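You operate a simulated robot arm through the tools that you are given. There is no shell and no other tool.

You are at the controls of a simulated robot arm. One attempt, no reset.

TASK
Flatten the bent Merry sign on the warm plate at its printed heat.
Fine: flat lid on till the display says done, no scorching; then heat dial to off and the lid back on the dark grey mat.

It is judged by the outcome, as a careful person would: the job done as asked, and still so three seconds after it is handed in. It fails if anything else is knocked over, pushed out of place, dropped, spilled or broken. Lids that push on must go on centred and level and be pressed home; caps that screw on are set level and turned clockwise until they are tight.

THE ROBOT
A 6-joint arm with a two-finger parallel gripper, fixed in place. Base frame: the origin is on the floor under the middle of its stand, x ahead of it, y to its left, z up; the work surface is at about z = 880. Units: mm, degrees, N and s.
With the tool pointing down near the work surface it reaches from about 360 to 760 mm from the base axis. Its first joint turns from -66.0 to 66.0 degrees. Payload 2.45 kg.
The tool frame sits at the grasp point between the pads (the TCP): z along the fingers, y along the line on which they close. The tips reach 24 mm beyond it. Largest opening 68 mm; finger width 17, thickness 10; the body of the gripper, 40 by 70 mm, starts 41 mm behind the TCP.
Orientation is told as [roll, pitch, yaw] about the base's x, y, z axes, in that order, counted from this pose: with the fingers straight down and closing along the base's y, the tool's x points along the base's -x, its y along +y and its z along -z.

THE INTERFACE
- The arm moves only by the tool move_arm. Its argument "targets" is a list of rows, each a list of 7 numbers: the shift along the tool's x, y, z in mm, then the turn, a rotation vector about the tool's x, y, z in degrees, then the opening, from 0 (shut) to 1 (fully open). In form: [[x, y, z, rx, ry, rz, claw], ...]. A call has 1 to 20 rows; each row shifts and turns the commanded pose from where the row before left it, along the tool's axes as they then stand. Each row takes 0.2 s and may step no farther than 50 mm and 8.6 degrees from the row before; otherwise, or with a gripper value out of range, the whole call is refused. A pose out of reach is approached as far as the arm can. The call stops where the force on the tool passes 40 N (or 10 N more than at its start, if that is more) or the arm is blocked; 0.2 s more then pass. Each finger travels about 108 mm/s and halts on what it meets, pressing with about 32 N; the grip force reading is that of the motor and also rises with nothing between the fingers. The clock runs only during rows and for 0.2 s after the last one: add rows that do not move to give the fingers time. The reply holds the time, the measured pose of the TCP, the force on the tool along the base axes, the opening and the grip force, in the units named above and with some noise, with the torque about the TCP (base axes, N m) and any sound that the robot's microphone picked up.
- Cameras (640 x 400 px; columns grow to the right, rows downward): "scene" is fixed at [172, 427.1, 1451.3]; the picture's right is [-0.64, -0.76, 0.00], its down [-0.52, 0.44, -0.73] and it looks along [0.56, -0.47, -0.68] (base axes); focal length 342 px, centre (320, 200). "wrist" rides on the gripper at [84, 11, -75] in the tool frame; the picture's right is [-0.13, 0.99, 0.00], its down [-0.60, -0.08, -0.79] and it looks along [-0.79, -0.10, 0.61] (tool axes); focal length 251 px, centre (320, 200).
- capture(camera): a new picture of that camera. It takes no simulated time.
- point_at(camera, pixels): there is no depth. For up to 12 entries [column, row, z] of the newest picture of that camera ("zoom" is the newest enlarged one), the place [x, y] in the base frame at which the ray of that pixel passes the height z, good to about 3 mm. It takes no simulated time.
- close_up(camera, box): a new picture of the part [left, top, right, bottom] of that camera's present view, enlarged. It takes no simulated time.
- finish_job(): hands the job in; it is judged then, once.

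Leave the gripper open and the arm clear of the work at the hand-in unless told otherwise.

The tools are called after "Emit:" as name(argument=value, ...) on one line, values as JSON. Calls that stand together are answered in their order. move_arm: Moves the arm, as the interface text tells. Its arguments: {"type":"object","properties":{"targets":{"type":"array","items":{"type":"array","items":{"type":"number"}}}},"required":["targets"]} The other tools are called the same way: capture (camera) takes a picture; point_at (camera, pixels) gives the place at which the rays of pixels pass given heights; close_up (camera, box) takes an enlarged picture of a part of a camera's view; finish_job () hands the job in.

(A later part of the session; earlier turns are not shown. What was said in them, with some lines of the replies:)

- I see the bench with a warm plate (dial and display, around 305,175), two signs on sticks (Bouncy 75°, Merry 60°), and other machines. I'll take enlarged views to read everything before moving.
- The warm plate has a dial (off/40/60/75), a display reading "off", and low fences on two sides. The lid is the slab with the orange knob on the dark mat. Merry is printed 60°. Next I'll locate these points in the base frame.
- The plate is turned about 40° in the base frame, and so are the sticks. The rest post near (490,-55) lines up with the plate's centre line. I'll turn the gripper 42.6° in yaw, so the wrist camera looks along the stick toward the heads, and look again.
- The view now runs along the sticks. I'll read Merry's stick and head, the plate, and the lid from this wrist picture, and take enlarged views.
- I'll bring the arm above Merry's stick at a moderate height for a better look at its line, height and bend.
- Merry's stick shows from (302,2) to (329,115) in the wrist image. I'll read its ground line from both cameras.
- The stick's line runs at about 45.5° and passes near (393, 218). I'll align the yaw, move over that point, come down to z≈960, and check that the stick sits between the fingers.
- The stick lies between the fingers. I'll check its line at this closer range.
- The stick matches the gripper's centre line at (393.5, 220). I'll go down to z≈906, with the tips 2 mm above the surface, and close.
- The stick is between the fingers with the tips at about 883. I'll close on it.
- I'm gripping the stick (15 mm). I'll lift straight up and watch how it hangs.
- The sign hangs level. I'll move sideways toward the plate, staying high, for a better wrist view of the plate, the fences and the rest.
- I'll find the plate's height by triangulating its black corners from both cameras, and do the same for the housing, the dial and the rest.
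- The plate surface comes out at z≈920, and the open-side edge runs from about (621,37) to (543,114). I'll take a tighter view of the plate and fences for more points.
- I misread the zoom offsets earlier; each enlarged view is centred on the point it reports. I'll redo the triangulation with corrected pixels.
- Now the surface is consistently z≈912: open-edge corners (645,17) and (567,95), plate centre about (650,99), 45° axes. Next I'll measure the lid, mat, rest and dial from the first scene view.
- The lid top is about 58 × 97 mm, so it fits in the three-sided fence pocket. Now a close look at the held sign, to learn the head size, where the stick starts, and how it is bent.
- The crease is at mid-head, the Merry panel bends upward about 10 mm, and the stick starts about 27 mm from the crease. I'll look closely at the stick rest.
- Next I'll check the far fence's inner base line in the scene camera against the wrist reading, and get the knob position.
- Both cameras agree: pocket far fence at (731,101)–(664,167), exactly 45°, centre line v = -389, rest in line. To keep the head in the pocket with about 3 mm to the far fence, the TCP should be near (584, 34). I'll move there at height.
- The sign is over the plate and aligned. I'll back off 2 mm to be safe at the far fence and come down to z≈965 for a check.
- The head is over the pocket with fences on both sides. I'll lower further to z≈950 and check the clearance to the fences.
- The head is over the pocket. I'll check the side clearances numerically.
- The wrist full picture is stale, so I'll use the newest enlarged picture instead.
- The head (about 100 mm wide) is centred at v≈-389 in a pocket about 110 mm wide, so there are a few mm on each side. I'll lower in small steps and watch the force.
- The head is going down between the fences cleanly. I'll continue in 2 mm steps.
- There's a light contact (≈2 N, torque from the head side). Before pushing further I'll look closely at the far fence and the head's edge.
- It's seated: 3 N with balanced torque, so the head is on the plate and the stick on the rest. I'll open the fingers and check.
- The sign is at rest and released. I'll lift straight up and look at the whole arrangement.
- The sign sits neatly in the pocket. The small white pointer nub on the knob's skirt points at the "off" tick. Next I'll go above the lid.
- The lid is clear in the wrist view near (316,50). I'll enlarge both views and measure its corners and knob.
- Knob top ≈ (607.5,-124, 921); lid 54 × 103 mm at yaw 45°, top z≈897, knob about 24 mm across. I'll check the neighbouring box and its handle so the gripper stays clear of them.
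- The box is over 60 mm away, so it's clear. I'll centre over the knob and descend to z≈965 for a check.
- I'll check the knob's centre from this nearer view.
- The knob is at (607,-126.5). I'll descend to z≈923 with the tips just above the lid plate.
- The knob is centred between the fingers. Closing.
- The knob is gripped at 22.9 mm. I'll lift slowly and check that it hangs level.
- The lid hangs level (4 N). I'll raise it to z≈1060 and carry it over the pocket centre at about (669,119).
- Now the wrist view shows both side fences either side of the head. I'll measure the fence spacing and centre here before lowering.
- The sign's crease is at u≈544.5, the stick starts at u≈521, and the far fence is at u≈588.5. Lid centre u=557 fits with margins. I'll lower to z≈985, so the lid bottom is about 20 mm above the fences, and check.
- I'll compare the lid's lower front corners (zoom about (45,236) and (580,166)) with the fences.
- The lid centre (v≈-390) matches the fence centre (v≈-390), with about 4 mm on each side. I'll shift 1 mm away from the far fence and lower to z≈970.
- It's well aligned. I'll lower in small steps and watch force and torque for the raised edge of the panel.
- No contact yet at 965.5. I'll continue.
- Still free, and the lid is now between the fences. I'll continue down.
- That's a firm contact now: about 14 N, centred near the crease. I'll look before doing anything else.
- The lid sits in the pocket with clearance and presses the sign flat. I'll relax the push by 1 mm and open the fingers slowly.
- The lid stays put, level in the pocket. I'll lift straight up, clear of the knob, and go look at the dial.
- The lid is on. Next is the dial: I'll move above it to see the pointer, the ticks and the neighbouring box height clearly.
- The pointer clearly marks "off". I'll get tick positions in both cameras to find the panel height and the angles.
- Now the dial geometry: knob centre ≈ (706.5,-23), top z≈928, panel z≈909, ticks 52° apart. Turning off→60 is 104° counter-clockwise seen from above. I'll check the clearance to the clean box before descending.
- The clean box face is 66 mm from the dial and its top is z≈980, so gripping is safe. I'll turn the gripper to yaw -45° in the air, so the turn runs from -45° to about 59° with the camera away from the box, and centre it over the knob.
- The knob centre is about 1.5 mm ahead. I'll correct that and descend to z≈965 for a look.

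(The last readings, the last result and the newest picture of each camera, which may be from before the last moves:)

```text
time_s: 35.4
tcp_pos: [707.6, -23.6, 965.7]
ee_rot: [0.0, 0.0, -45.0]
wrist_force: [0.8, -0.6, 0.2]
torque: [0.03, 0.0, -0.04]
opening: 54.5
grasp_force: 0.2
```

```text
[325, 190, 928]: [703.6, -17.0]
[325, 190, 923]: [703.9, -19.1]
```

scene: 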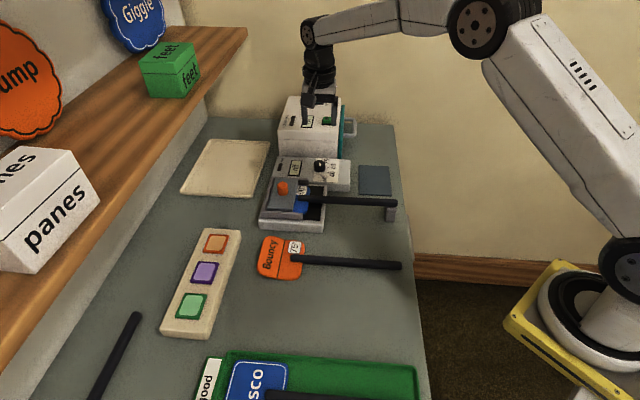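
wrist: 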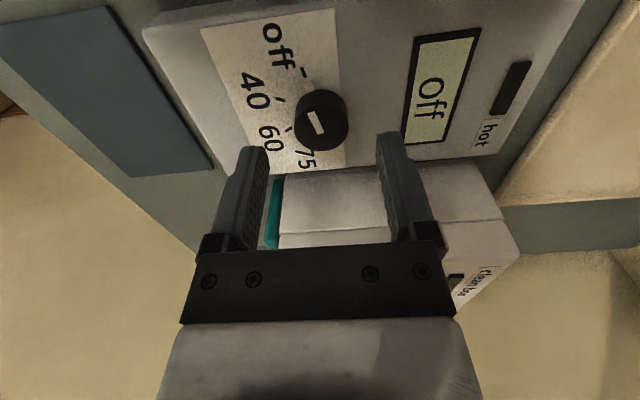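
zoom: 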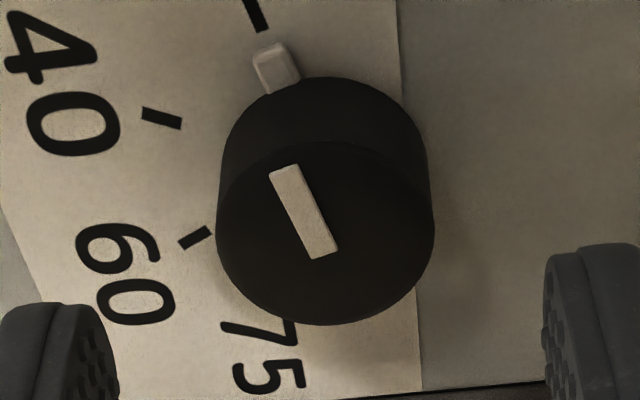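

The knob is within about 1 mm of the gripper axis. I'll nudge 1 mm, descend to z≈936, with the tips about 3 mm above the panel, and look.

Emit:
move_arm(targets=[[0.6, 1.1, 15, 0, 0, 0, 0.8], [0, 0, 10, 0, 0, 0, 0.8], [0, 0, 4.5, 0, 0, 0, 0.8], [0, 0, 0, 0, 0, 0, 0.8]])

Emit:
capture(camera="wrist")

Emit:
close_up(camera="scene", box=[280, 110, 370, 190])

```text
time_s: 36.4
tcp_pos: [709.5, -21.7, 935.2]
ee_rot: [0.0, 0.0, -45.0]
wrist_force: [-0.4, 0.0, -0.3]
torque: [0.01, 0.01, 0.02]
opening: 54.3
grasp_force: 0.0
```

```text
taken
```

wrist: 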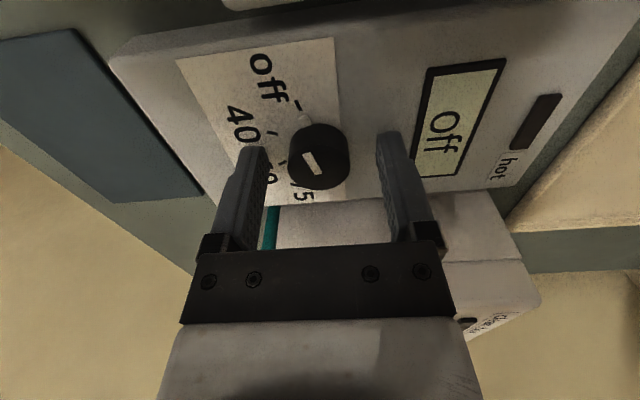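

```text
5.00 times, centred on (325, 150) of scene
```

zoom: 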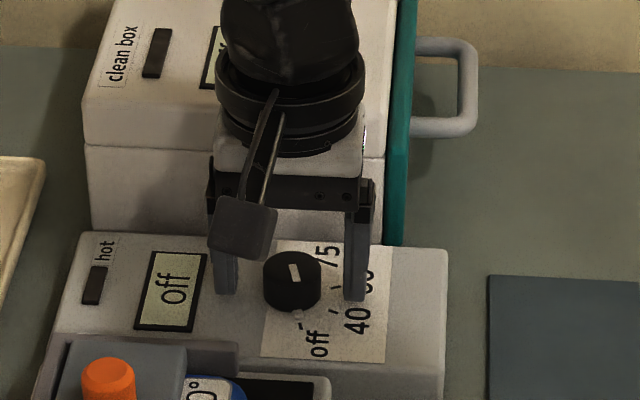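

The knob sits between the fingers, the pointer between them. I'll close on the knob.

Emit:
move_arm(targets=[[0, 0, 0, 0, 0, 0, 0.6], [0, 0, 0, 0, 0, 0, 0.45], [0, 0, 0, 0, 0, 0, 0.3], [0, 0, 0, 0, 0, 0, 0.3]])

Emit:
capture(camera="wrist")

```text
time_s: 37.4
tcp_pos: [708.2, -21.8, 935.1]
ee_rot: [-0.1, 0.1, -45.0]
wrist_force: [-4.2, -3.0, 1.4]
torque: [-0.03, 0.22, -0.02]
opening: 29.6
grasp_force: 43.2
```

```text
taken
```

wrist: 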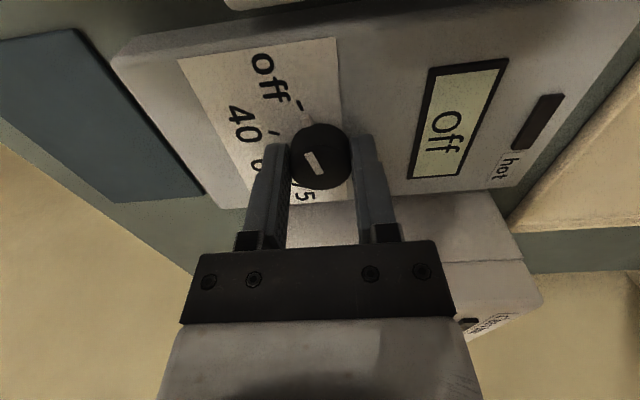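

Gripped at 29.6 mm. I'll relieve the slight sideways load, then turn counter-clockwise 51° as a first half, and check the pointer.

Emit:
move_arm(targets=[[0, -0.7, 0, 0, 0, 0, 0.3], [0, 0, 0, 0, 0, -8.5, 0.3], [0, 0, 0, 0, 0, -8.5, 0.3], [0, 0, 0, 0, 0, -8.5, 0.3], [0, 0, 0, 0, 0, -8.5, 0.3], [0, 0, 0, 0, 0, -8.5, 0.3], [0, 0, 0, 0, 0, -8.5, 0.3], [0, 0, 0, 0, 0, 0, 0.3]])

Emit:
capture(camera="wrist")

Emit:
close_up(camera="scene", box=[280, 110, 370, 190])

```text
time_s: 39.2
tcp_pos: [707.7, -23.1, 936.0]
ee_rot: [0.0, 0.2, 6.0]
wrist_force: [-19.9, -13.0, 5.2]
torque: [-0.34, 0.39, -0.01]
opening: 29.4
grasp_force: 43.2
```

```text
taken
```

wrist: 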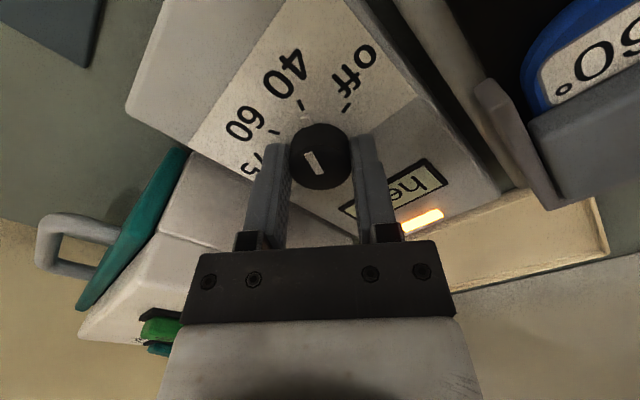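

```text
5.00 times, centred on (325, 150) of scene
```

zoom: 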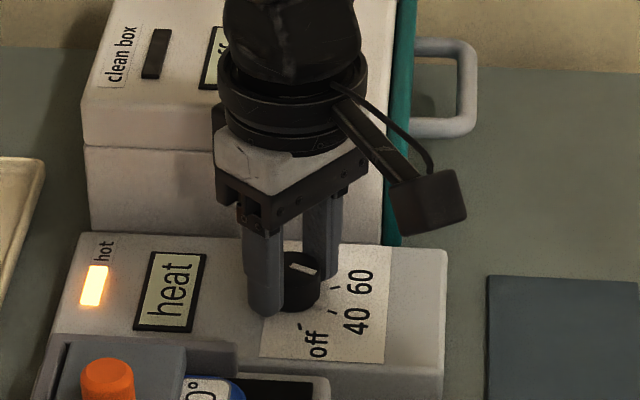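

The dial turned: the display shows "heat" and the hot lamp is on, with the pointer at 40. There is 24 N side load from a slight off-centre grip, so I'll shift about 2 mm along it to relieve it.

Emit:
move_arm(targets=[[1.8, -0.9, 0, 0, 0, 0, 0.3], [0, 0, 0, 0, 0, 0, 0.3]])

```text
time_s: 39.8
tcp_pos: [707.7, -23.3, 935.4]
ee_rot: [-0.1, -0.2, 5.9]
wrist_force: [0.9, -12.6, -4.7]
torque: [-0.4, 0.44, 0.01]
opening: 29.4
grasp_force: 43.3
```

Emit:
move_arm(targets=[[0, -1.0, 0, 0, 0, 0, 0.3], [0, 0, 0, 0, 0, 0, 0.3]])

```text
time_s: 40.4
tcp_pos: [709.5, -23.8, 936.8]
ee_rot: [0.0, -0.1, 6.0]
wrist_force: [2.3, -4.8, -7.8]
torque: [0.03, -1.21, -0.03]
opening: 29.4
grasp_force: 43.3
```

The load is mostly gone. I'll continue the turn by another 26° and check.

Emit:
move_arm(targets=[[0, 0, 0, 0, 0, -8.5, 0.3], [0, 0, 0, 0, 0, -8.5, 0.3], [0, 0, 0, 0, 0, -8.5, 0.3], [0, 0, 0, 0, 0, 0, 0.3]])

Emit:
close_up(camera="wrist", box=[200, 60, 440, 210])

Emit:
close_up(camera="scene", box=[280, 110, 370, 190])

```text
time_s: 41.4
tcp_pos: [707.7, -24.3, 935.5]
ee_rot: [-0.1, -0.1, 31.6]
wrist_force: [15.1, -3.1, -11.5]
torque: [-0.05, -0.4, 0.0]
opening: 29.4
grasp_force: 43.5
```

```text
2.67 times, centred on (320, 135) of wrist
```

zoom: 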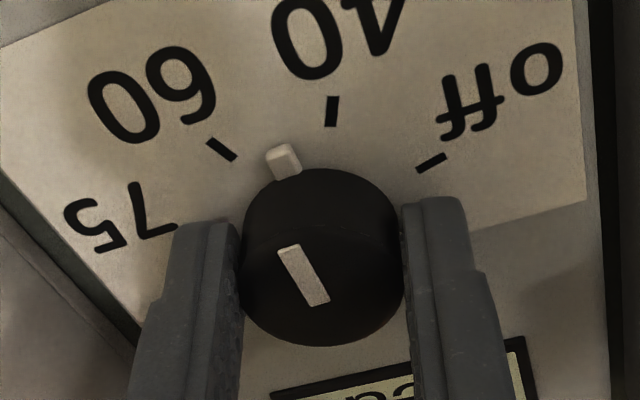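

```text
5.00 times, centred on (325, 150) of scene
```

zoom: 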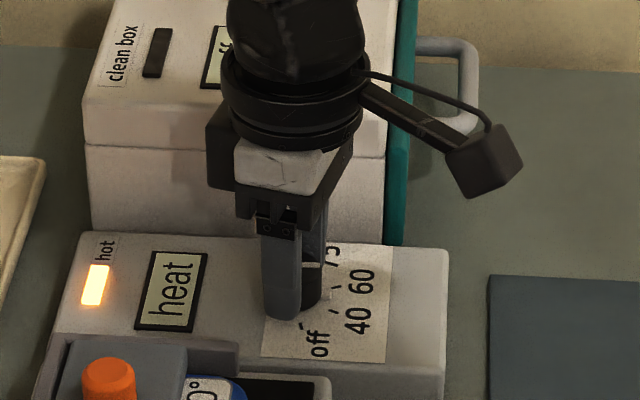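

The pointer is between 40 and 60. I'll relieve the load by about 1 mm and turn the remaining ≈27°.

Emit:
move_arm(targets=[[-0.8, -0.7, 0.7, 0, 0, -8.5, 0.3], [0, 0, 0, 0, 0, -8.5, 0.3], [0, 0, 0, 0, 0, -8.0, 0.3], [0, 0, 0, 0, 0, 0, 0.3]])

Emit:
close_up(camera="wrist", box=[200, 60, 440, 210])

Emit:
close_up(camera="scene", box=[280, 110, 370, 190])

```text
time_s: 42.4
tcp_pos: [707.6, -24.6, 936.2]
ee_rot: [-0.1, 0.0, 56.6]
wrist_force: [7.4, -3.7, 1.4]
torque: [-0.2, 0.02, -0.06]
opening: 29.3
grasp_force: 43.1
```

```text
2.67 times, centred on (320, 135) of wrist
```

zoom: 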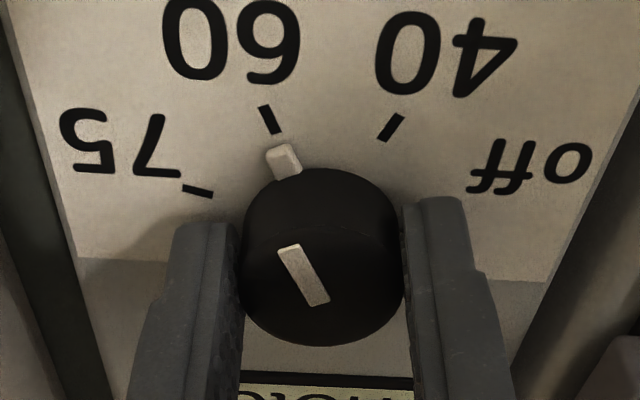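

```text
5.00 times, centred on (325, 150) of scene
```

zoom: 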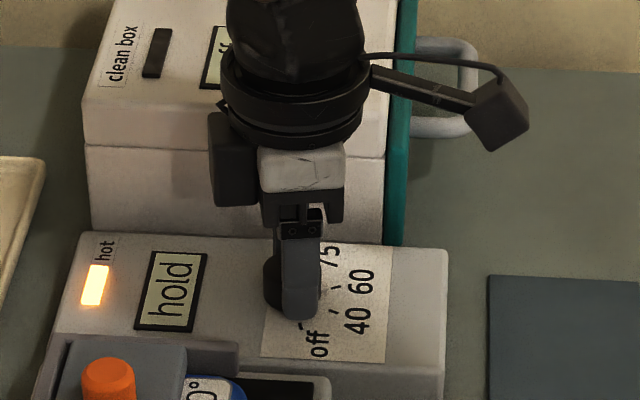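

The pointer is at the 60 tick and the display now reads "hold". I'll keep my grip on the knob, so it can go straight back to off, and wait in short steps watching the display.

Emit:
move_arm(targets=[[0, 0, 0, 0, 0, 0, 0.3], [0, 0, 0, 0, 0, 0, 0.3], [0, 0, 0, 0, 0, 0, 0.3], [0, 0, 0, 0, 0, 0, 0.3], [0, 0, 0, 0, 0, 0, 0.3]])

Emit:
close_up(camera="scene", box=[260, 140, 350, 220])

```text
time_s: 43.6
tcp_pos: [707.8, -24.3, 936.0]
ee_rot: [-0.1, -0.1, 56.5]
wrist_force: [7.6, -2.5, 7.9]
torque: [-0.3, -0.04, -0.02]
opening: 29.6
grasp_force: 43.5
```

```text
5.00 times, centred on (305, 180) of scene
```

zoom: 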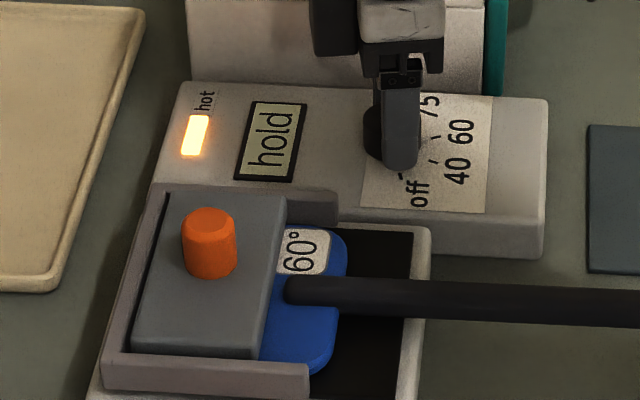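

It still shows "hold", and the lid is level. I'll keep waiting.

Emit:
move_arm(targets=[[0, 0, 0, 0, 0, 0, 0.3], [0, 0, 0, 0, 0, 0, 0.3], [0, 0, 0, 0, 0, 0, 0.3], [0, 0, 0, 0, 0, 0, 0.3], [0, 0, 0, 0, 0, 0, 0.3], [0, 0, 0, 0, 0, 0, 0.3]])

Emit:
close_up(camera="scene", box=[260, 140, 350, 220])

```text
time_s: 45.0
tcp_pos: [708.0, -23.7, 935.2]
ee_rot: [-0.1, -0.1, 56.5]
wrist_force: [8.2, -3.1, 12.8]
torque: [0.04, -0.3, -0.02]
opening: 29.6
grasp_force: 43.4
```

```text
5.00 times, centred on (305, 180) of scene
```

zoom: 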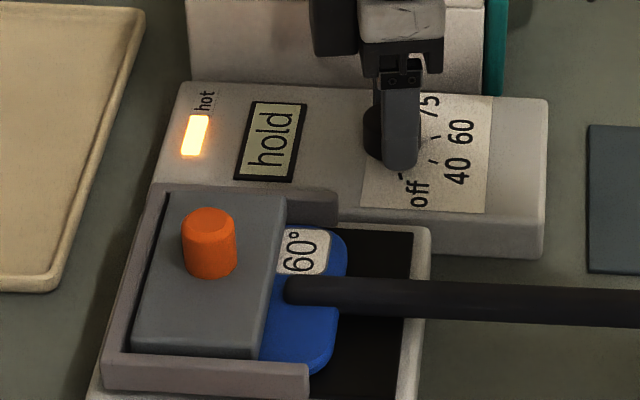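

Still "hold". The vertical load creeps up a little, so I'll ease 0.5 mm upward while waiting.

Emit:
move_arm(targets=[[0, 0, -0.5, 0, 0, 0, 0.3], [0, 0, 0, 0, 0, 0, 0.3], [0, 0, 0, 0, 0, 0, 0.3], [0, 0, 0, 0, 0, 0, 0.3], [0, 0, 0, 0, 0, 0, 0.3]])

Emit:
close_up(camera="scene", box=[260, 140, 350, 220])

```text
time_s: 46.2
tcp_pos: [707.6, -25.5, 935.2]
ee_rot: [0.0, 0.0, 56.4]
wrist_force: [10.4, -3.7, 7.5]
torque: [0.16, -0.43, -0.01]
opening: 29.5
grasp_force: 43.3
```

```text
5.00 times, centred on (305, 180) of scene
```

zoom: 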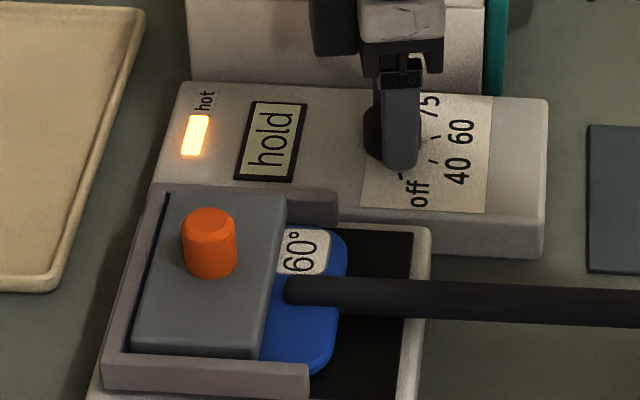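

Still "hold". I'll wait another 1.4 s.

Emit:
move_arm(targets=[[0, 0, 0, 0, 0, 0, 0.3], [0, 0, 0, 0, 0, 0, 0.3], [0, 0, 0, 0, 0, 0, 0.3], [0, 0, 0, 0, 0, 0, 0.3], [0, 0, 0, 0, 0, 0, 0.3], [0, 0, 0, 0, 0, 0, 0.3]])

Emit:
close_up(camera="scene", box=[260, 140, 350, 220])

```text
time_s: 47.6
tcp_pos: [708.0, -24.9, 935.2]
ee_rot: [-0.1, 0.0, 56.5]
wrist_force: [11.5, -3.1, 6.0]
torque: [-0.17, -0.25, -0.05]
opening: 29.4
grasp_force: 44.0
```

```text
5.00 times, centred on (305, 180) of scene
```

zoom: 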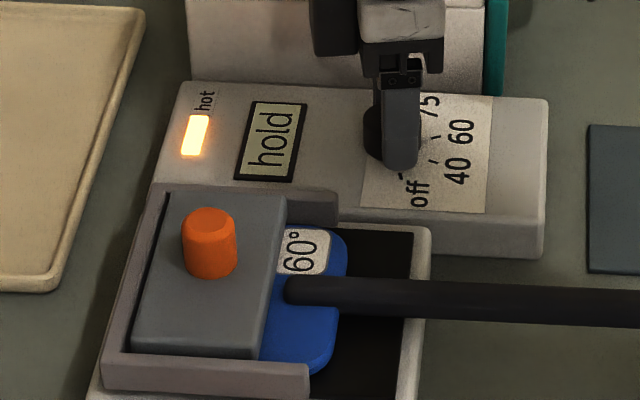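

Still "hold". I'll keep waiting.

Emit:
move_arm(targets=[[0, 0, 0, 0, 0, 0, 0.3], [0, 0, 0, 0, 0, 0, 0.3], [0, 0, 0, 0, 0, 0, 0.3], [0, 0, 0, 0, 0, 0, 0.3], [0, 0, 0, 0, 0, 0, 0.3], [0, 0, 0, 0, 0, 0, 0.3]])

Emit:
close_up(camera="scene", box=[260, 140, 350, 220])

```text
time_s: 49.0
tcp_pos: [708.7, -24.0, 936.5]
ee_rot: [0.0, 0.0, 56.5]
wrist_force: [11.7, -3.9, 4.9]
torque: [-0.05, -0.32, -0.03]
opening: 29.5
grasp_force: 43.1
```

```text
5.00 times, centred on (305, 180) of scene
```

zoom: 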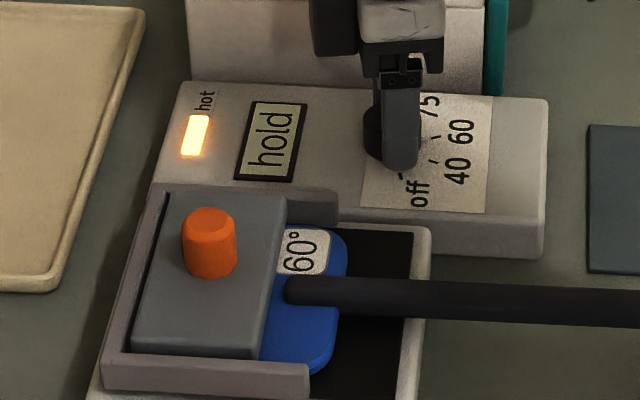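

Still "hold" (7 s so far). I'll continue.

Emit:
move_arm(targets=[[0, 0, 0, 0, 0, 0, 0.3], [0, 0, 0, 0, 0, 0, 0.3], [0, 0, 0, 0, 0, 0, 0.3], [0, 0, 0, 0, 0, 0, 0.3], [0, 0, 0, 0, 0, 0, 0.3], [0, 0, 0, 0, 0, 0, 0.3]])

Emit:
close_up(camera="scene", box=[260, 140, 350, 220])

```text
time_s: 50.4
tcp_pos: [707.3, -24.0, 936.2]
ee_rot: [0.0, 0.0, 56.5]
wrist_force: [11.2, -4.6, 5.4]
torque: [-0.13, -0.27, -0.03]
opening: 29.4
grasp_force: 43.2
```

```text
5.00 times, centred on (305, 180) of scene
```

zoom: 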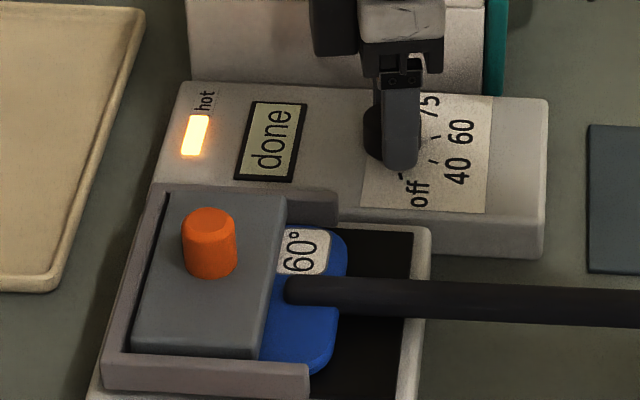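

The display says "done". I'll turn the knob back clockwise right away, undoing the small shifts on the way.

Emit:
move_arm(targets=[[0, 0, 0, 0, 0, 8.5, 0.3], [0, 0, 0, 0, 0, 8.5, 0.3], [0, 0, 0, 0, 0, 8.0, 0.3], [0.8, 0.7, 0, 0, 0, 8.5, 0.3], [0, 0, 0, 0, 0, 8.5, 0.3], [0, 0, 0, 0, 0, 8.5, 0.3]])

Emit:
close_up(camera="scene", box=[260, 140, 350, 220])

```text
time_s: 51.8
tcp_pos: [707.7, -22.6, 936.7]
ee_rot: [0.0, -0.2, 5.9]
wrist_force: [13.1, 3.2, 2.7]
torque: [-0.08, 0.14, 0.02]
opening: 29.4
grasp_force: 43.6
```

```text
5.00 times, centred on (305, 180) of scene
```

zoom: 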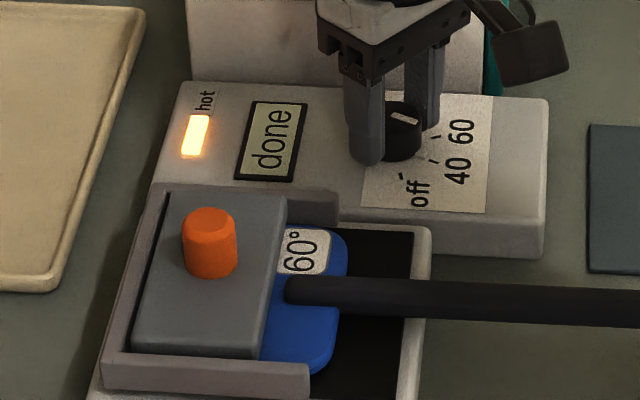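

The load is moderate (13 N in +x). I'll ease 1 mm and turn the remaining 51° to off.

Emit:
move_arm(targets=[[-1.0, 0.5, 0, 0, 0, 8.5, 0.3], [0, 0, 0, 0, 0, 8.5, 0.3], [0, 0, 0, 0, 0, 8.5, 0.3], [0, 0.5, 0, 0, 0, 8.5, 0.3], [0, 0, 0, 0, 0, 8.5, 0.3], [0, 0, 0, 0, 0, 8.5, 0.3], [0, 0, 0, 0, 0, 0, 0.3]])

Emit:
close_up(camera="scene", box=[260, 140, 350, 220])

Emit:
close_up(camera="wrist", box=[200, 60, 440, 210])

```text
time_s: 53.4
tcp_pos: [707.6, -23.0, 934.9]
ee_rot: [0.0, 0.1, -45.1]
wrist_force: [3.4, 9.3, 8.0]
torque: [0.87, 0.65, 0.17]
opening: 29.4
grasp_force: 43.0
```

```text
5.00 times, centred on (305, 180) of scene
```

zoom: 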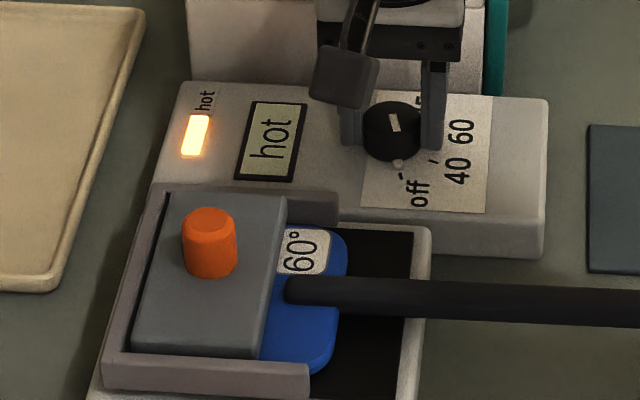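

```text
2.67 times, centred on (320, 135) of wrist
```

zoom: 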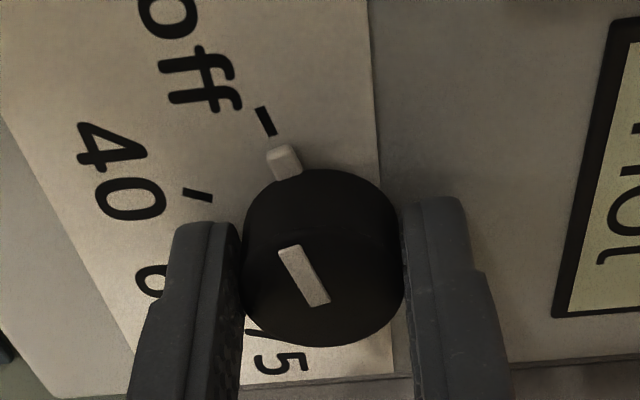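

The display changed to "hot", meaning heat is off, and the pointer sits on the off tick at its stop. I'll release the knob and lift off.

Emit:
move_arm(targets=[[0, 0, 0, 0, 0, 0, 0.5], [0, 0, 0, 0, 0, 0, 0.8], [0, 0, 0, 0, 0, 0, 0.8], [0, 0, -15, 0, 0, 0, 0.8], [0, 0, -40, 0, 0, 0, 0.8], [0, 0, -45, 0, 0, 0, 0.8], [0, 0, -10, 0, 0, 0, 0.8], [0, 0, 0, 0, 0, 0, 0.8]])

Emit:
close_up(camera="scene", box=[260, 140, 350, 220])

Emit:
close_up(camera="wrist", box=[220, 0, 420, 120])

```text
time_s: 55.2
tcp_pos: [707.2, -23.6, 1047.1]
ee_rot: [0.0, 0.0, -45.0]
wrist_force: [-0.1, 0.1, 0.4]
torque: [-0.01, 0.02, -0.02]
opening: 54.4
grasp_force: 0.1
```

```text
5.00 times, centred on (305, 180) of scene
```

zoom: 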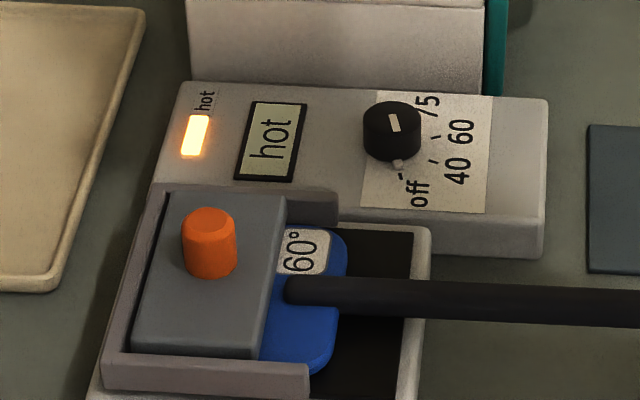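

```text
3.20 times, centred on (320, 60) of wrist
```

zoom: 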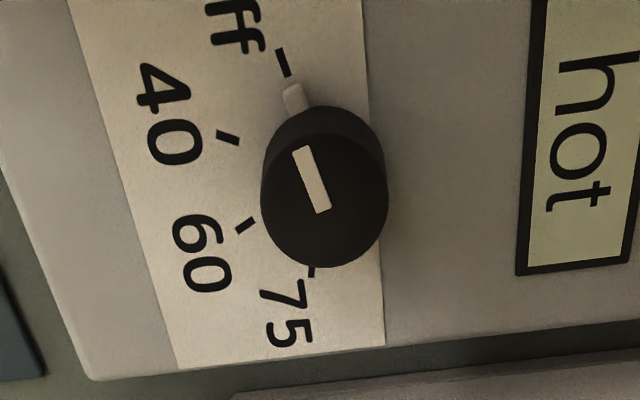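

The dial is at off. Now back to yaw 45° and over the lid's knob at about (670,117).

Emit:
move_arm(targets=[[0, 0, 0, 0, 0, -8.2, 0.9], [0, 0, 0, 0, 0, -8.2, 0.9], [0, 0, 0, 0, 0, -8.2, 0.9], [0, 0, 0, 0, 0, -8.2, 0.9], [0, 0, 0, 0, 0, -8.2, 0.9], [0, 0, 0, 0, 0, -8.2, 0.9], [0, 0, 0, 0, 0, -8.2, 0.9], [0, 0, 0, 0, 0, -8.2, 0.9], [0, 0, 0, 0, 0, -8.2, 0.9], [0, 0, 0, 0, 0, -8.2, 0.9], [0, 0, 0, 0, 0, -8.0, 0.9], [-24.4, 42.03, 0, 0, 0, 0, 0.9], [-24.4, 42.03, 0, 0, 0, 0, 0.9], [-24.4, 42.03, 0, 0, 0, 0, 0.9], [0, 0, 0, 0, 0, 0, 0.9]])

Emit:
capture(camera="wrist")

Emit:
close_up(camera="scene", box=[240, 120, 360, 220])

```text
time_s: 58.4
tcp_pos: [668.6, 117.7, 1045.6]
ee_rot: [-0.1, 0.0, 45.0]
wrist_force: [-0.1, 0.1, 0.5]
torque: [-0.01, 0.03, 0.0]
opening: 61.2
grasp_force: 0.1
```

```text
taken
```

wrist: 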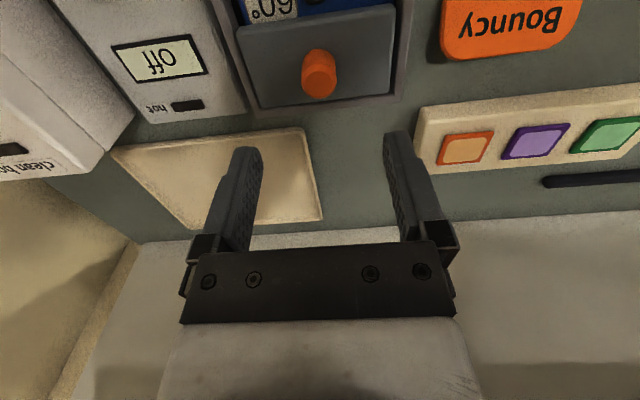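

```text
4.00 times, centred on (300, 170) of scene
```

zoom: 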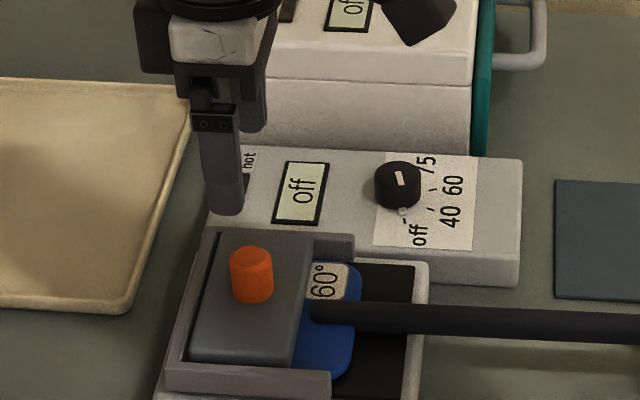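

The display reads "off" and the hot lamp is out, so it has cooled. I'll descend over the lid knob to z≈1000 and check centring.

Emit:
move_arm(targets=[[0, 0, 25, 0, 0, 0, 0.9], [0, 0, 20, 0, 0, 0, 0.9], [0, 0, 0, 0, 0, 0, 0.9]])

Emit:
capture(camera="wrist")

Emit:
close_up(camera="scene", box=[240, 140, 340, 220])

```text
time_s: 59.2
tcp_pos: [671.2, 117.4, 999.4]
ee_rot: [0.0, 0.0, 45.0]
wrist_force: [-0.2, 1.0, 0.9]
torque: [-0.03, 0.0, -0.01]
opening: 61.4
grasp_force: 0.0
```

```text
taken
```

wrist: 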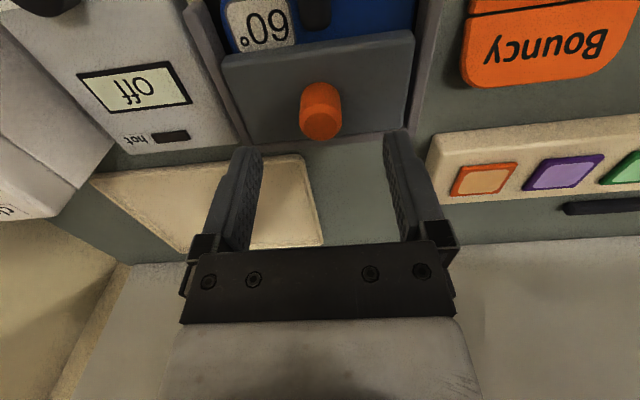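

```text
5.00 times, centred on (290, 180) of scene
```

zoom: 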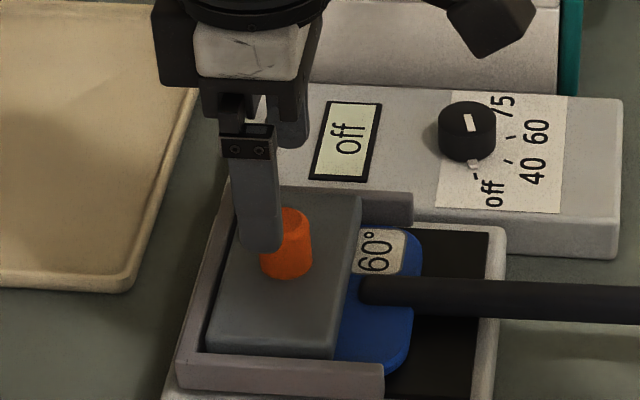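

The knob is centred. I'll descend to z≈961 and grip it.

Emit:
move_arm(targets=[[0.8, 0.4, 18, 0, 0, 0, 0.9], [0, 0, 14, 0, 0, 0, 0.9], [0, 0, 6, 0, 0, 0, 0.9], [0, 0, 0, 0, 0, 0, 0.9]])

Emit:
capture(camera="wrist")

```text
time_s: 60.2
tcp_pos: [669.2, 116.0, 963.1]
ee_rot: [-0.1, 0.0, 44.9]
wrist_force: [0.7, 0.4, -0.1]
torque: [0.02, -0.01, 0.0]
opening: 61.1
grasp_force: 0.1
```

```text
taken
```

wrist: 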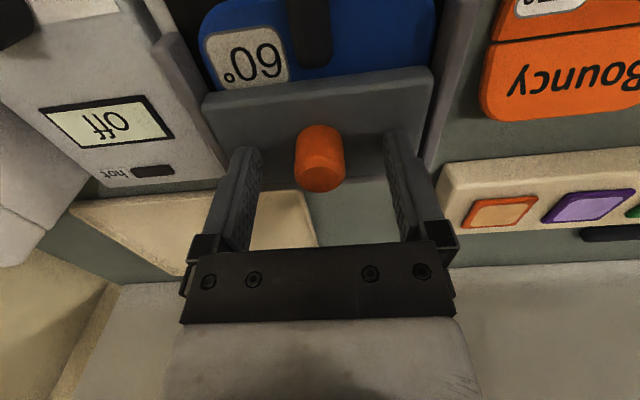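

This view matches the one at release. I'll go 1.5 mm lower and close.

Emit:
move_arm(targets=[[0, 0, 1.5, 0, 0, 0, 0.6], [0, 0, 0, 0, 0, 0, 0.4], [0, 0, 0, 0, 0, 0, 0.2], [0, 0, 0, 0, 0, 0, 0], [0, 0, 0, 0, 0, 0, 0]])

Emit:
capture(camera="wrist")

```text
time_s: 61.4
tcp_pos: [669.5, 116.6, 961.2]
ee_rot: [0.0, 0.0, 44.9]
wrist_force: [0.0, -0.7, -0.3]
torque: [-0.02, -0.03, 0.04]
opening: 22.9
grasp_force: 31.8
```

```text
taken
```

wrist: 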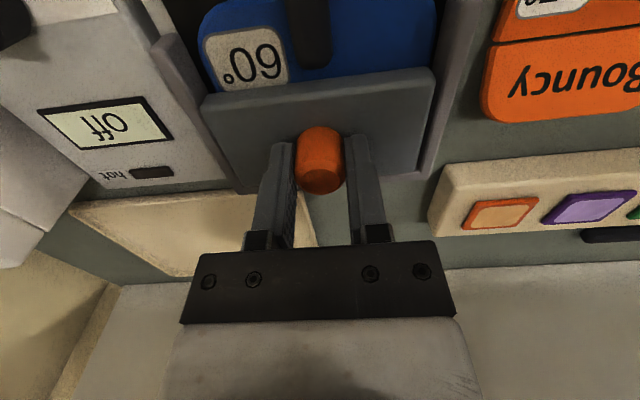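

Gripped at 22.9 mm. I'll lift slowly straight up and watch that the sign stays.

Emit:
move_arm(targets=[[0, 0, -4, 0, 0, 0, 0], [0, 0, -6, 0, 0, 0, 0], [0, 0, -10, 0, 0, 0, 0], [0, 0, -20, 0, 0, 0, 0], [0, 0, 0, 0, 0, 0, 0]])

Emit:
close_up(camera="scene", box=[240, 130, 340, 230])

Emit:
capture(camera="wrist")

```text
time_s: 62.6
tcp_pos: [671.2, 116.6, 1001.7]
ee_rot: [0.0, 0.1, 45.1]
wrist_force: [-0.1, -0.1, -3.7]
torque: [-0.02, 0.03, 0.02]
opening: 23.0
grasp_force: 32.3
```

```text
4.00 times, centred on (290, 180) of scene
```

zoom: 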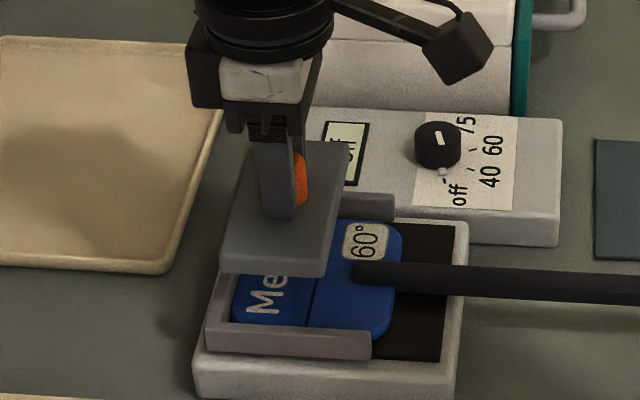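

```text
taken
```

wrist: 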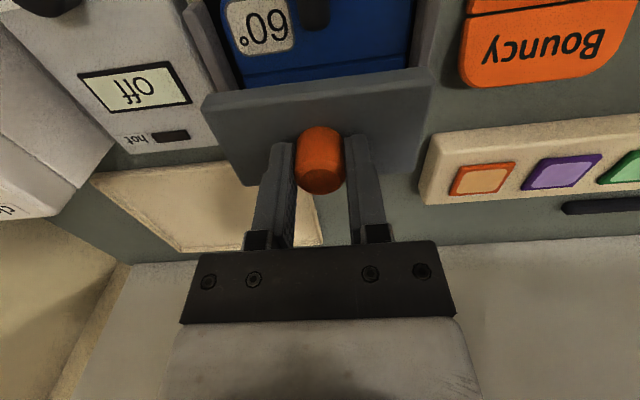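

The lid is up, the sign is flat on the plate, and nothing shifted. I'll raise the lid and carry it back over the mat.

Emit:
move_arm(targets=[[0, 0, -30, 0, 0, 0, 0], [0, 0, -30, 0, 0, 0, 0], [35.93, -21.03, 0, 0, 0, 0, 0], [35.93, -21.03, 0, 0, 0, 0, 0], [35.93, -21.03, 0, 0, 0, 0, 0], [35.93, -21.03, 0, 0, 0, 0, 0], [35.93, -21.03, 0, 0, 0, 0, 0], [35.93, -21.03, 0, 0, 0, 0, 0], [0, 0, 0, 0, 0, 0, 0], [0, 0, 0, 0, 0, 0, 0]])

Emit:
capture(camera="wrist")

Emit:
close_up(camera="scene", box=[240, 120, 420, 230])

```text
time_s: 64.8
tcp_pos: [608.1, -124.7, 1061.2]
ee_rot: [0.0, -0.1, 45.0]
wrist_force: [-0.3, -0.4, -2.7]
torque: [0.0, 0.04, -0.01]
opening: 23.0
grasp_force: 32.0
```

```text
taken
```

wrist: 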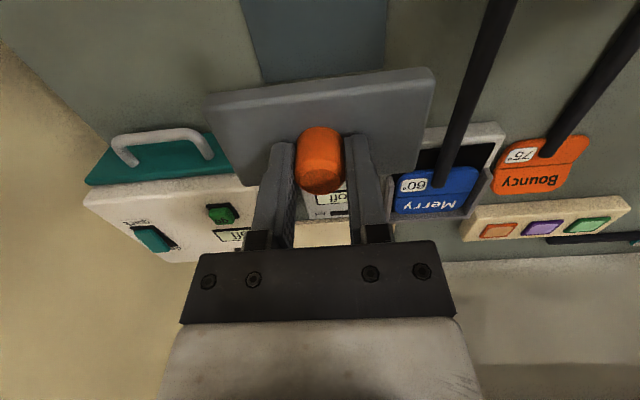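

```text
3.56 times, centred on (330, 175) of scene
```

zoom: 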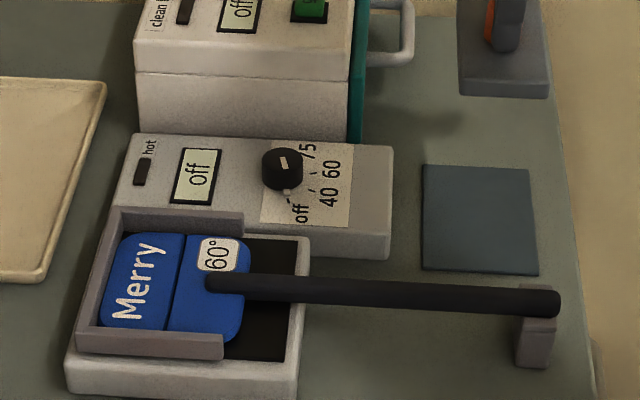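

The sign is flat and unscorched. The lid is over the mat. I'll lower to z≈940 and check.

Emit:
move_arm(targets=[[0.5, 0, 35, 0, 0, 0, 0], [0, 0, 35, 0, 0, 0, 0], [0, 0, 30, 0, 0, 0, 0], [0, 0, 21, 0, 0, 0, 0], [0, 0, 0, 0, 0, 0, 0], [0, 0, 0, 0, 0, 0, 0]])

Emit:
capture(camera="wrist")

Emit:
close_up(camera="scene", box=[340, 120, 420, 210])

```text
time_s: 66.2
tcp_pos: [606.5, -124.0, 938.9]
ee_rot: [0.0, 0.0, 45.0]
wrist_force: [-0.9, 0.6, -3.9]
torque: [-0.03, 0.01, 0.0]
opening: 23.4
grasp_force: 32.1
```

```text
taken
```

wrist: 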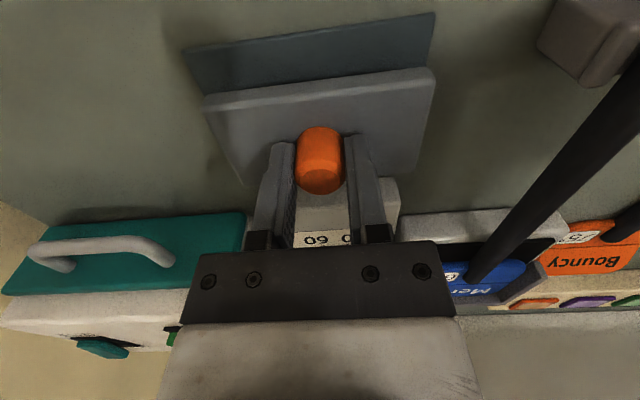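

```text
4.44 times, centred on (380, 165) of scene
```

zoom: 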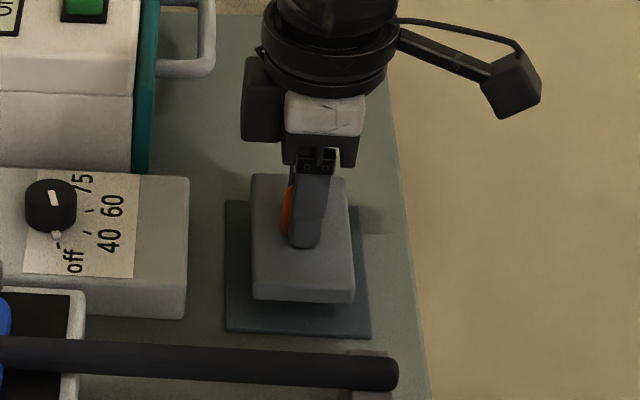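

The lid is centred over the mat. I'll lower gently to contact at about z=924.

Emit:
move_arm(targets=[[0, 0, 6, 0, 0, 0, 0], [0, 0, 5, 0, 0, 0, 0], [0, 0, 2.5, 0, 0, 0, 0], [0, 0, 1, 0, 0, 0, 0], [0, 0, 0, 0, 0, 0, 0]])

```text
time_s: 67.4
tcp_pos: [607.0, -124.7, 924.8]
ee_rot: [-0.1, -0.1, 44.9]
wrist_force: [-0.5, 0.3, -3.8]
torque: [0.01, 0.0, 0.0]
opening: 23.3
grasp_force: 32.6
```

Not touching yet, since the full weight is still carried. I'll go another 1–2 mm.

Emit:
move_arm(targets=[[0, 0, 1, 0, 0, 0, 0], [0, 0, 0.5, 0, 0, 0, 0], [0, 0, 0, 0, 0, 0, 0]])

```text
time_s: 68.2
tcp_pos: [606.2, -124.4, 923.3]
ee_rot: [0.1, 0.1, 45.0]
wrist_force: [-0.8, -0.2, -2.5]
torque: [0.03, 0.03, 0.01]
opening: 23.0
grasp_force: 31.9
```

Emit:
move_arm(targets=[[0, 0, 0.6, 0, 0, 0, 0], [0, 0, 0, 0, 0, 0, 0]])

```text
time_s: 68.8
tcp_pos: [606.6, -124.8, 924.3]
ee_rot: [0.0, 0.0, 44.9]
wrist_force: [-0.5, -0.2, -3.4]
torque: [0.0, -0.02, -0.01]
opening: 22.9
grasp_force: 31.4
```

Still mostly hanging, with noise about 1 N. I'll lower another 1 mm.

Emit:
move_arm(targets=[[0, 0, 0.8, 0, 0, 0, 0], [0, 0, 0, 0, 0, 0, 0]])

Emit:
close_up(camera="scene", box=[345, 130, 425, 200])

```text
time_s: 69.4
tcp_pos: [606.5, -124.8, 922.4]
ee_rot: [0.0, 0.0, 45.1]
wrist_force: [-1.1, 1.4, 0.4]
torque: [0.11, -0.06, -0.03]
opening: 23.0
grasp_force: 32.3
```

```text
5.71 times, centred on (385, 165) of scene
```

zoom: 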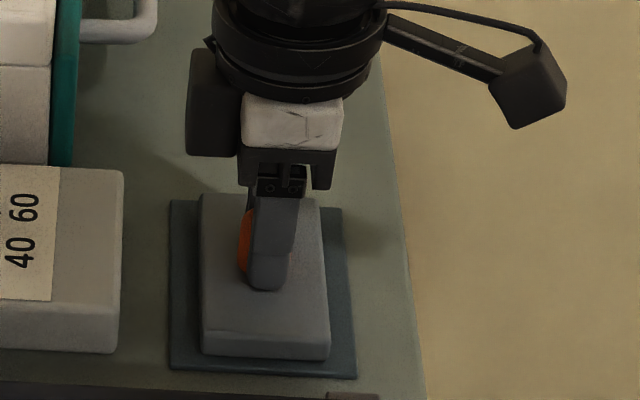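

The weight is now on the mat (force ≈ 0) and the lid lies as it did at the start. I'll open the fingers and lift away.

Emit:
move_arm(targets=[[0, 0, 0, 0, 0, 0, 0.4], [0, 0, 0, 0, 0, 0, 0.6], [0, 0, 0, 0, 0, 0, 0.9], [0, 0, 0, 0, 0, 0, 0.9], [0, 0, -10, 0, 0, 0, 0.9], [0, 0, -25, 0, 0, 0, 0.9], [0, 0, -40, 0, 0, 0, 0.9], [0, 0, -40, 0, 0, 0, 0.9], [0, 0, 0, 0, 0, 0, 0.9]])

Emit:
capture(camera="scene")

Emit:
close_up(camera="scene", box=[345, 130, 425, 200])

Emit:
close_up(camera="scene", box=[250, 150, 330, 220])

```text
time_s: 71.4
tcp_pos: [606.0, -125.7, 1038.1]
ee_rot: [0.0, 0.1, 45.0]
wrist_force: [0.0, 0.4, 0.0]
torque: [0.02, -0.01, 0.0]
opening: 61.3
grasp_force: 0.0
```

```text
taken
```

scene: 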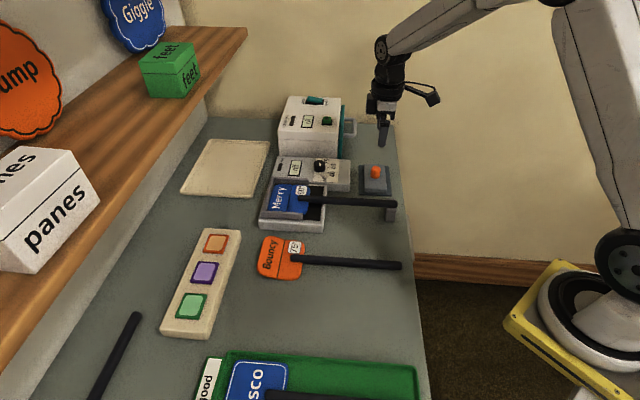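

```text
5.71 times, centred on (385, 165) of scene
```

zoom: 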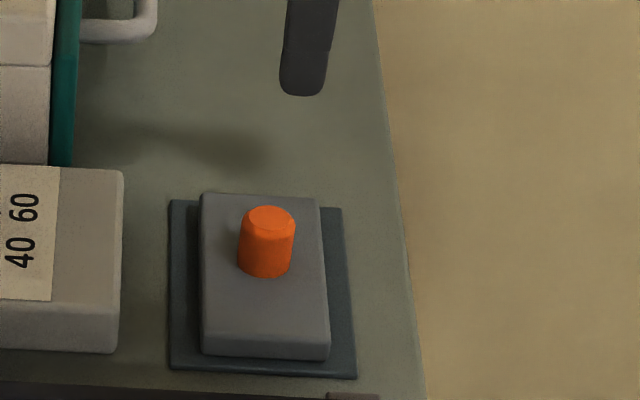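

```text
5.71 times, centred on (290, 185) of scene
```

zoom: 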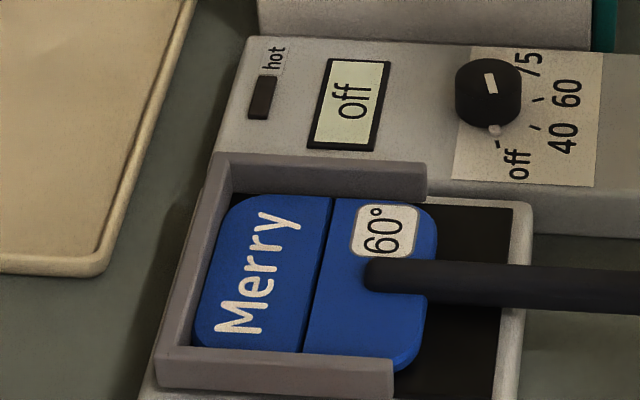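

The sign is flat, the lid is on the mat, and both the dial and the display are at off. I'll raise the arm well clear with the gripper open, let a moment pass, and do a final check.

Emit:
move_arm(targets=[[0, 0, -40, 0, 0, 0, 1], [0, 0, -40, 0, 0, 0, 1], [30, 0, -30, 0, 0, 0, 1], [30, 0, 0, 0, 0, 0, 1], [0, 0, 0, 0, 0, 0, 1], [0, 0, 0, 0, 0, 0, 1], [0, 0, 0, 0, 0, 0, 1]])

Emit:
close_up(camera="scene", box=[240, 120, 420, 240])

Emit:
capture(camera="scene")

```text
time_s: 73.0
tcp_pos: [565.0, -166.8, 1147.3]
ee_rot: [-0.1, -0.1, 45.0]
wrist_force: [-0.1, 0.7, 0.0]
torque: [-0.01, -0.02, 0.01]
opening: 67.9
grasp_force: 0.1
```

```text
3.33 times, centred on (330, 180) of scene
```

zoom: 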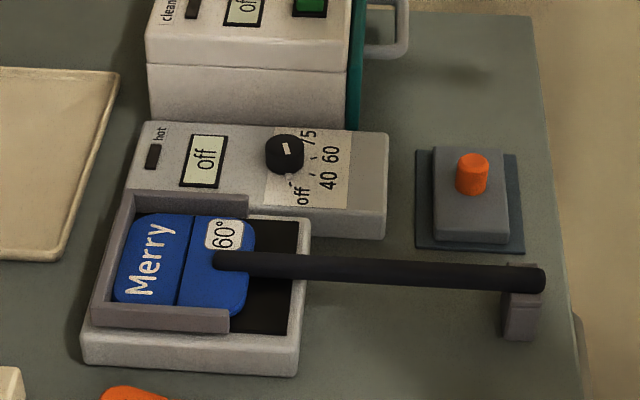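

```text
taken
```

scene: 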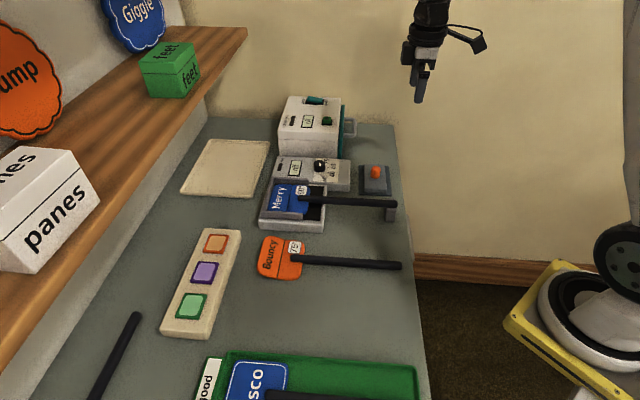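

Final check: Merry lies flat and unscorched on the plate with its stick on the rest. The dial and display are off, the lid is centred on the dark mat, everything else is in place, and the arm is clear with the gripper open. I'm handing in.

Emit:
finish_job()

```text
The job is handed in.
```

The Merry sign is flat and shows no scorch marks, and the job has been handed in.

- **Heating:** I set the sign in the plate's fenced area with its stick on the rest, put the lid on, and turned the dial to 60. The display went from "heat" to "hold" and then "done", about 8 seconds after it first read "hold".
- **Shutting down:** I turned the dial back to off straight away. The display now reads "off" and the hot lamp is out.
- **Where things are:** The lid is centred on the dark grey mat. I left the sign on the plate, since you didn't name another place for it. Nothing else on the bench appears to have moved, and the arm is raised clear with the gripper open.
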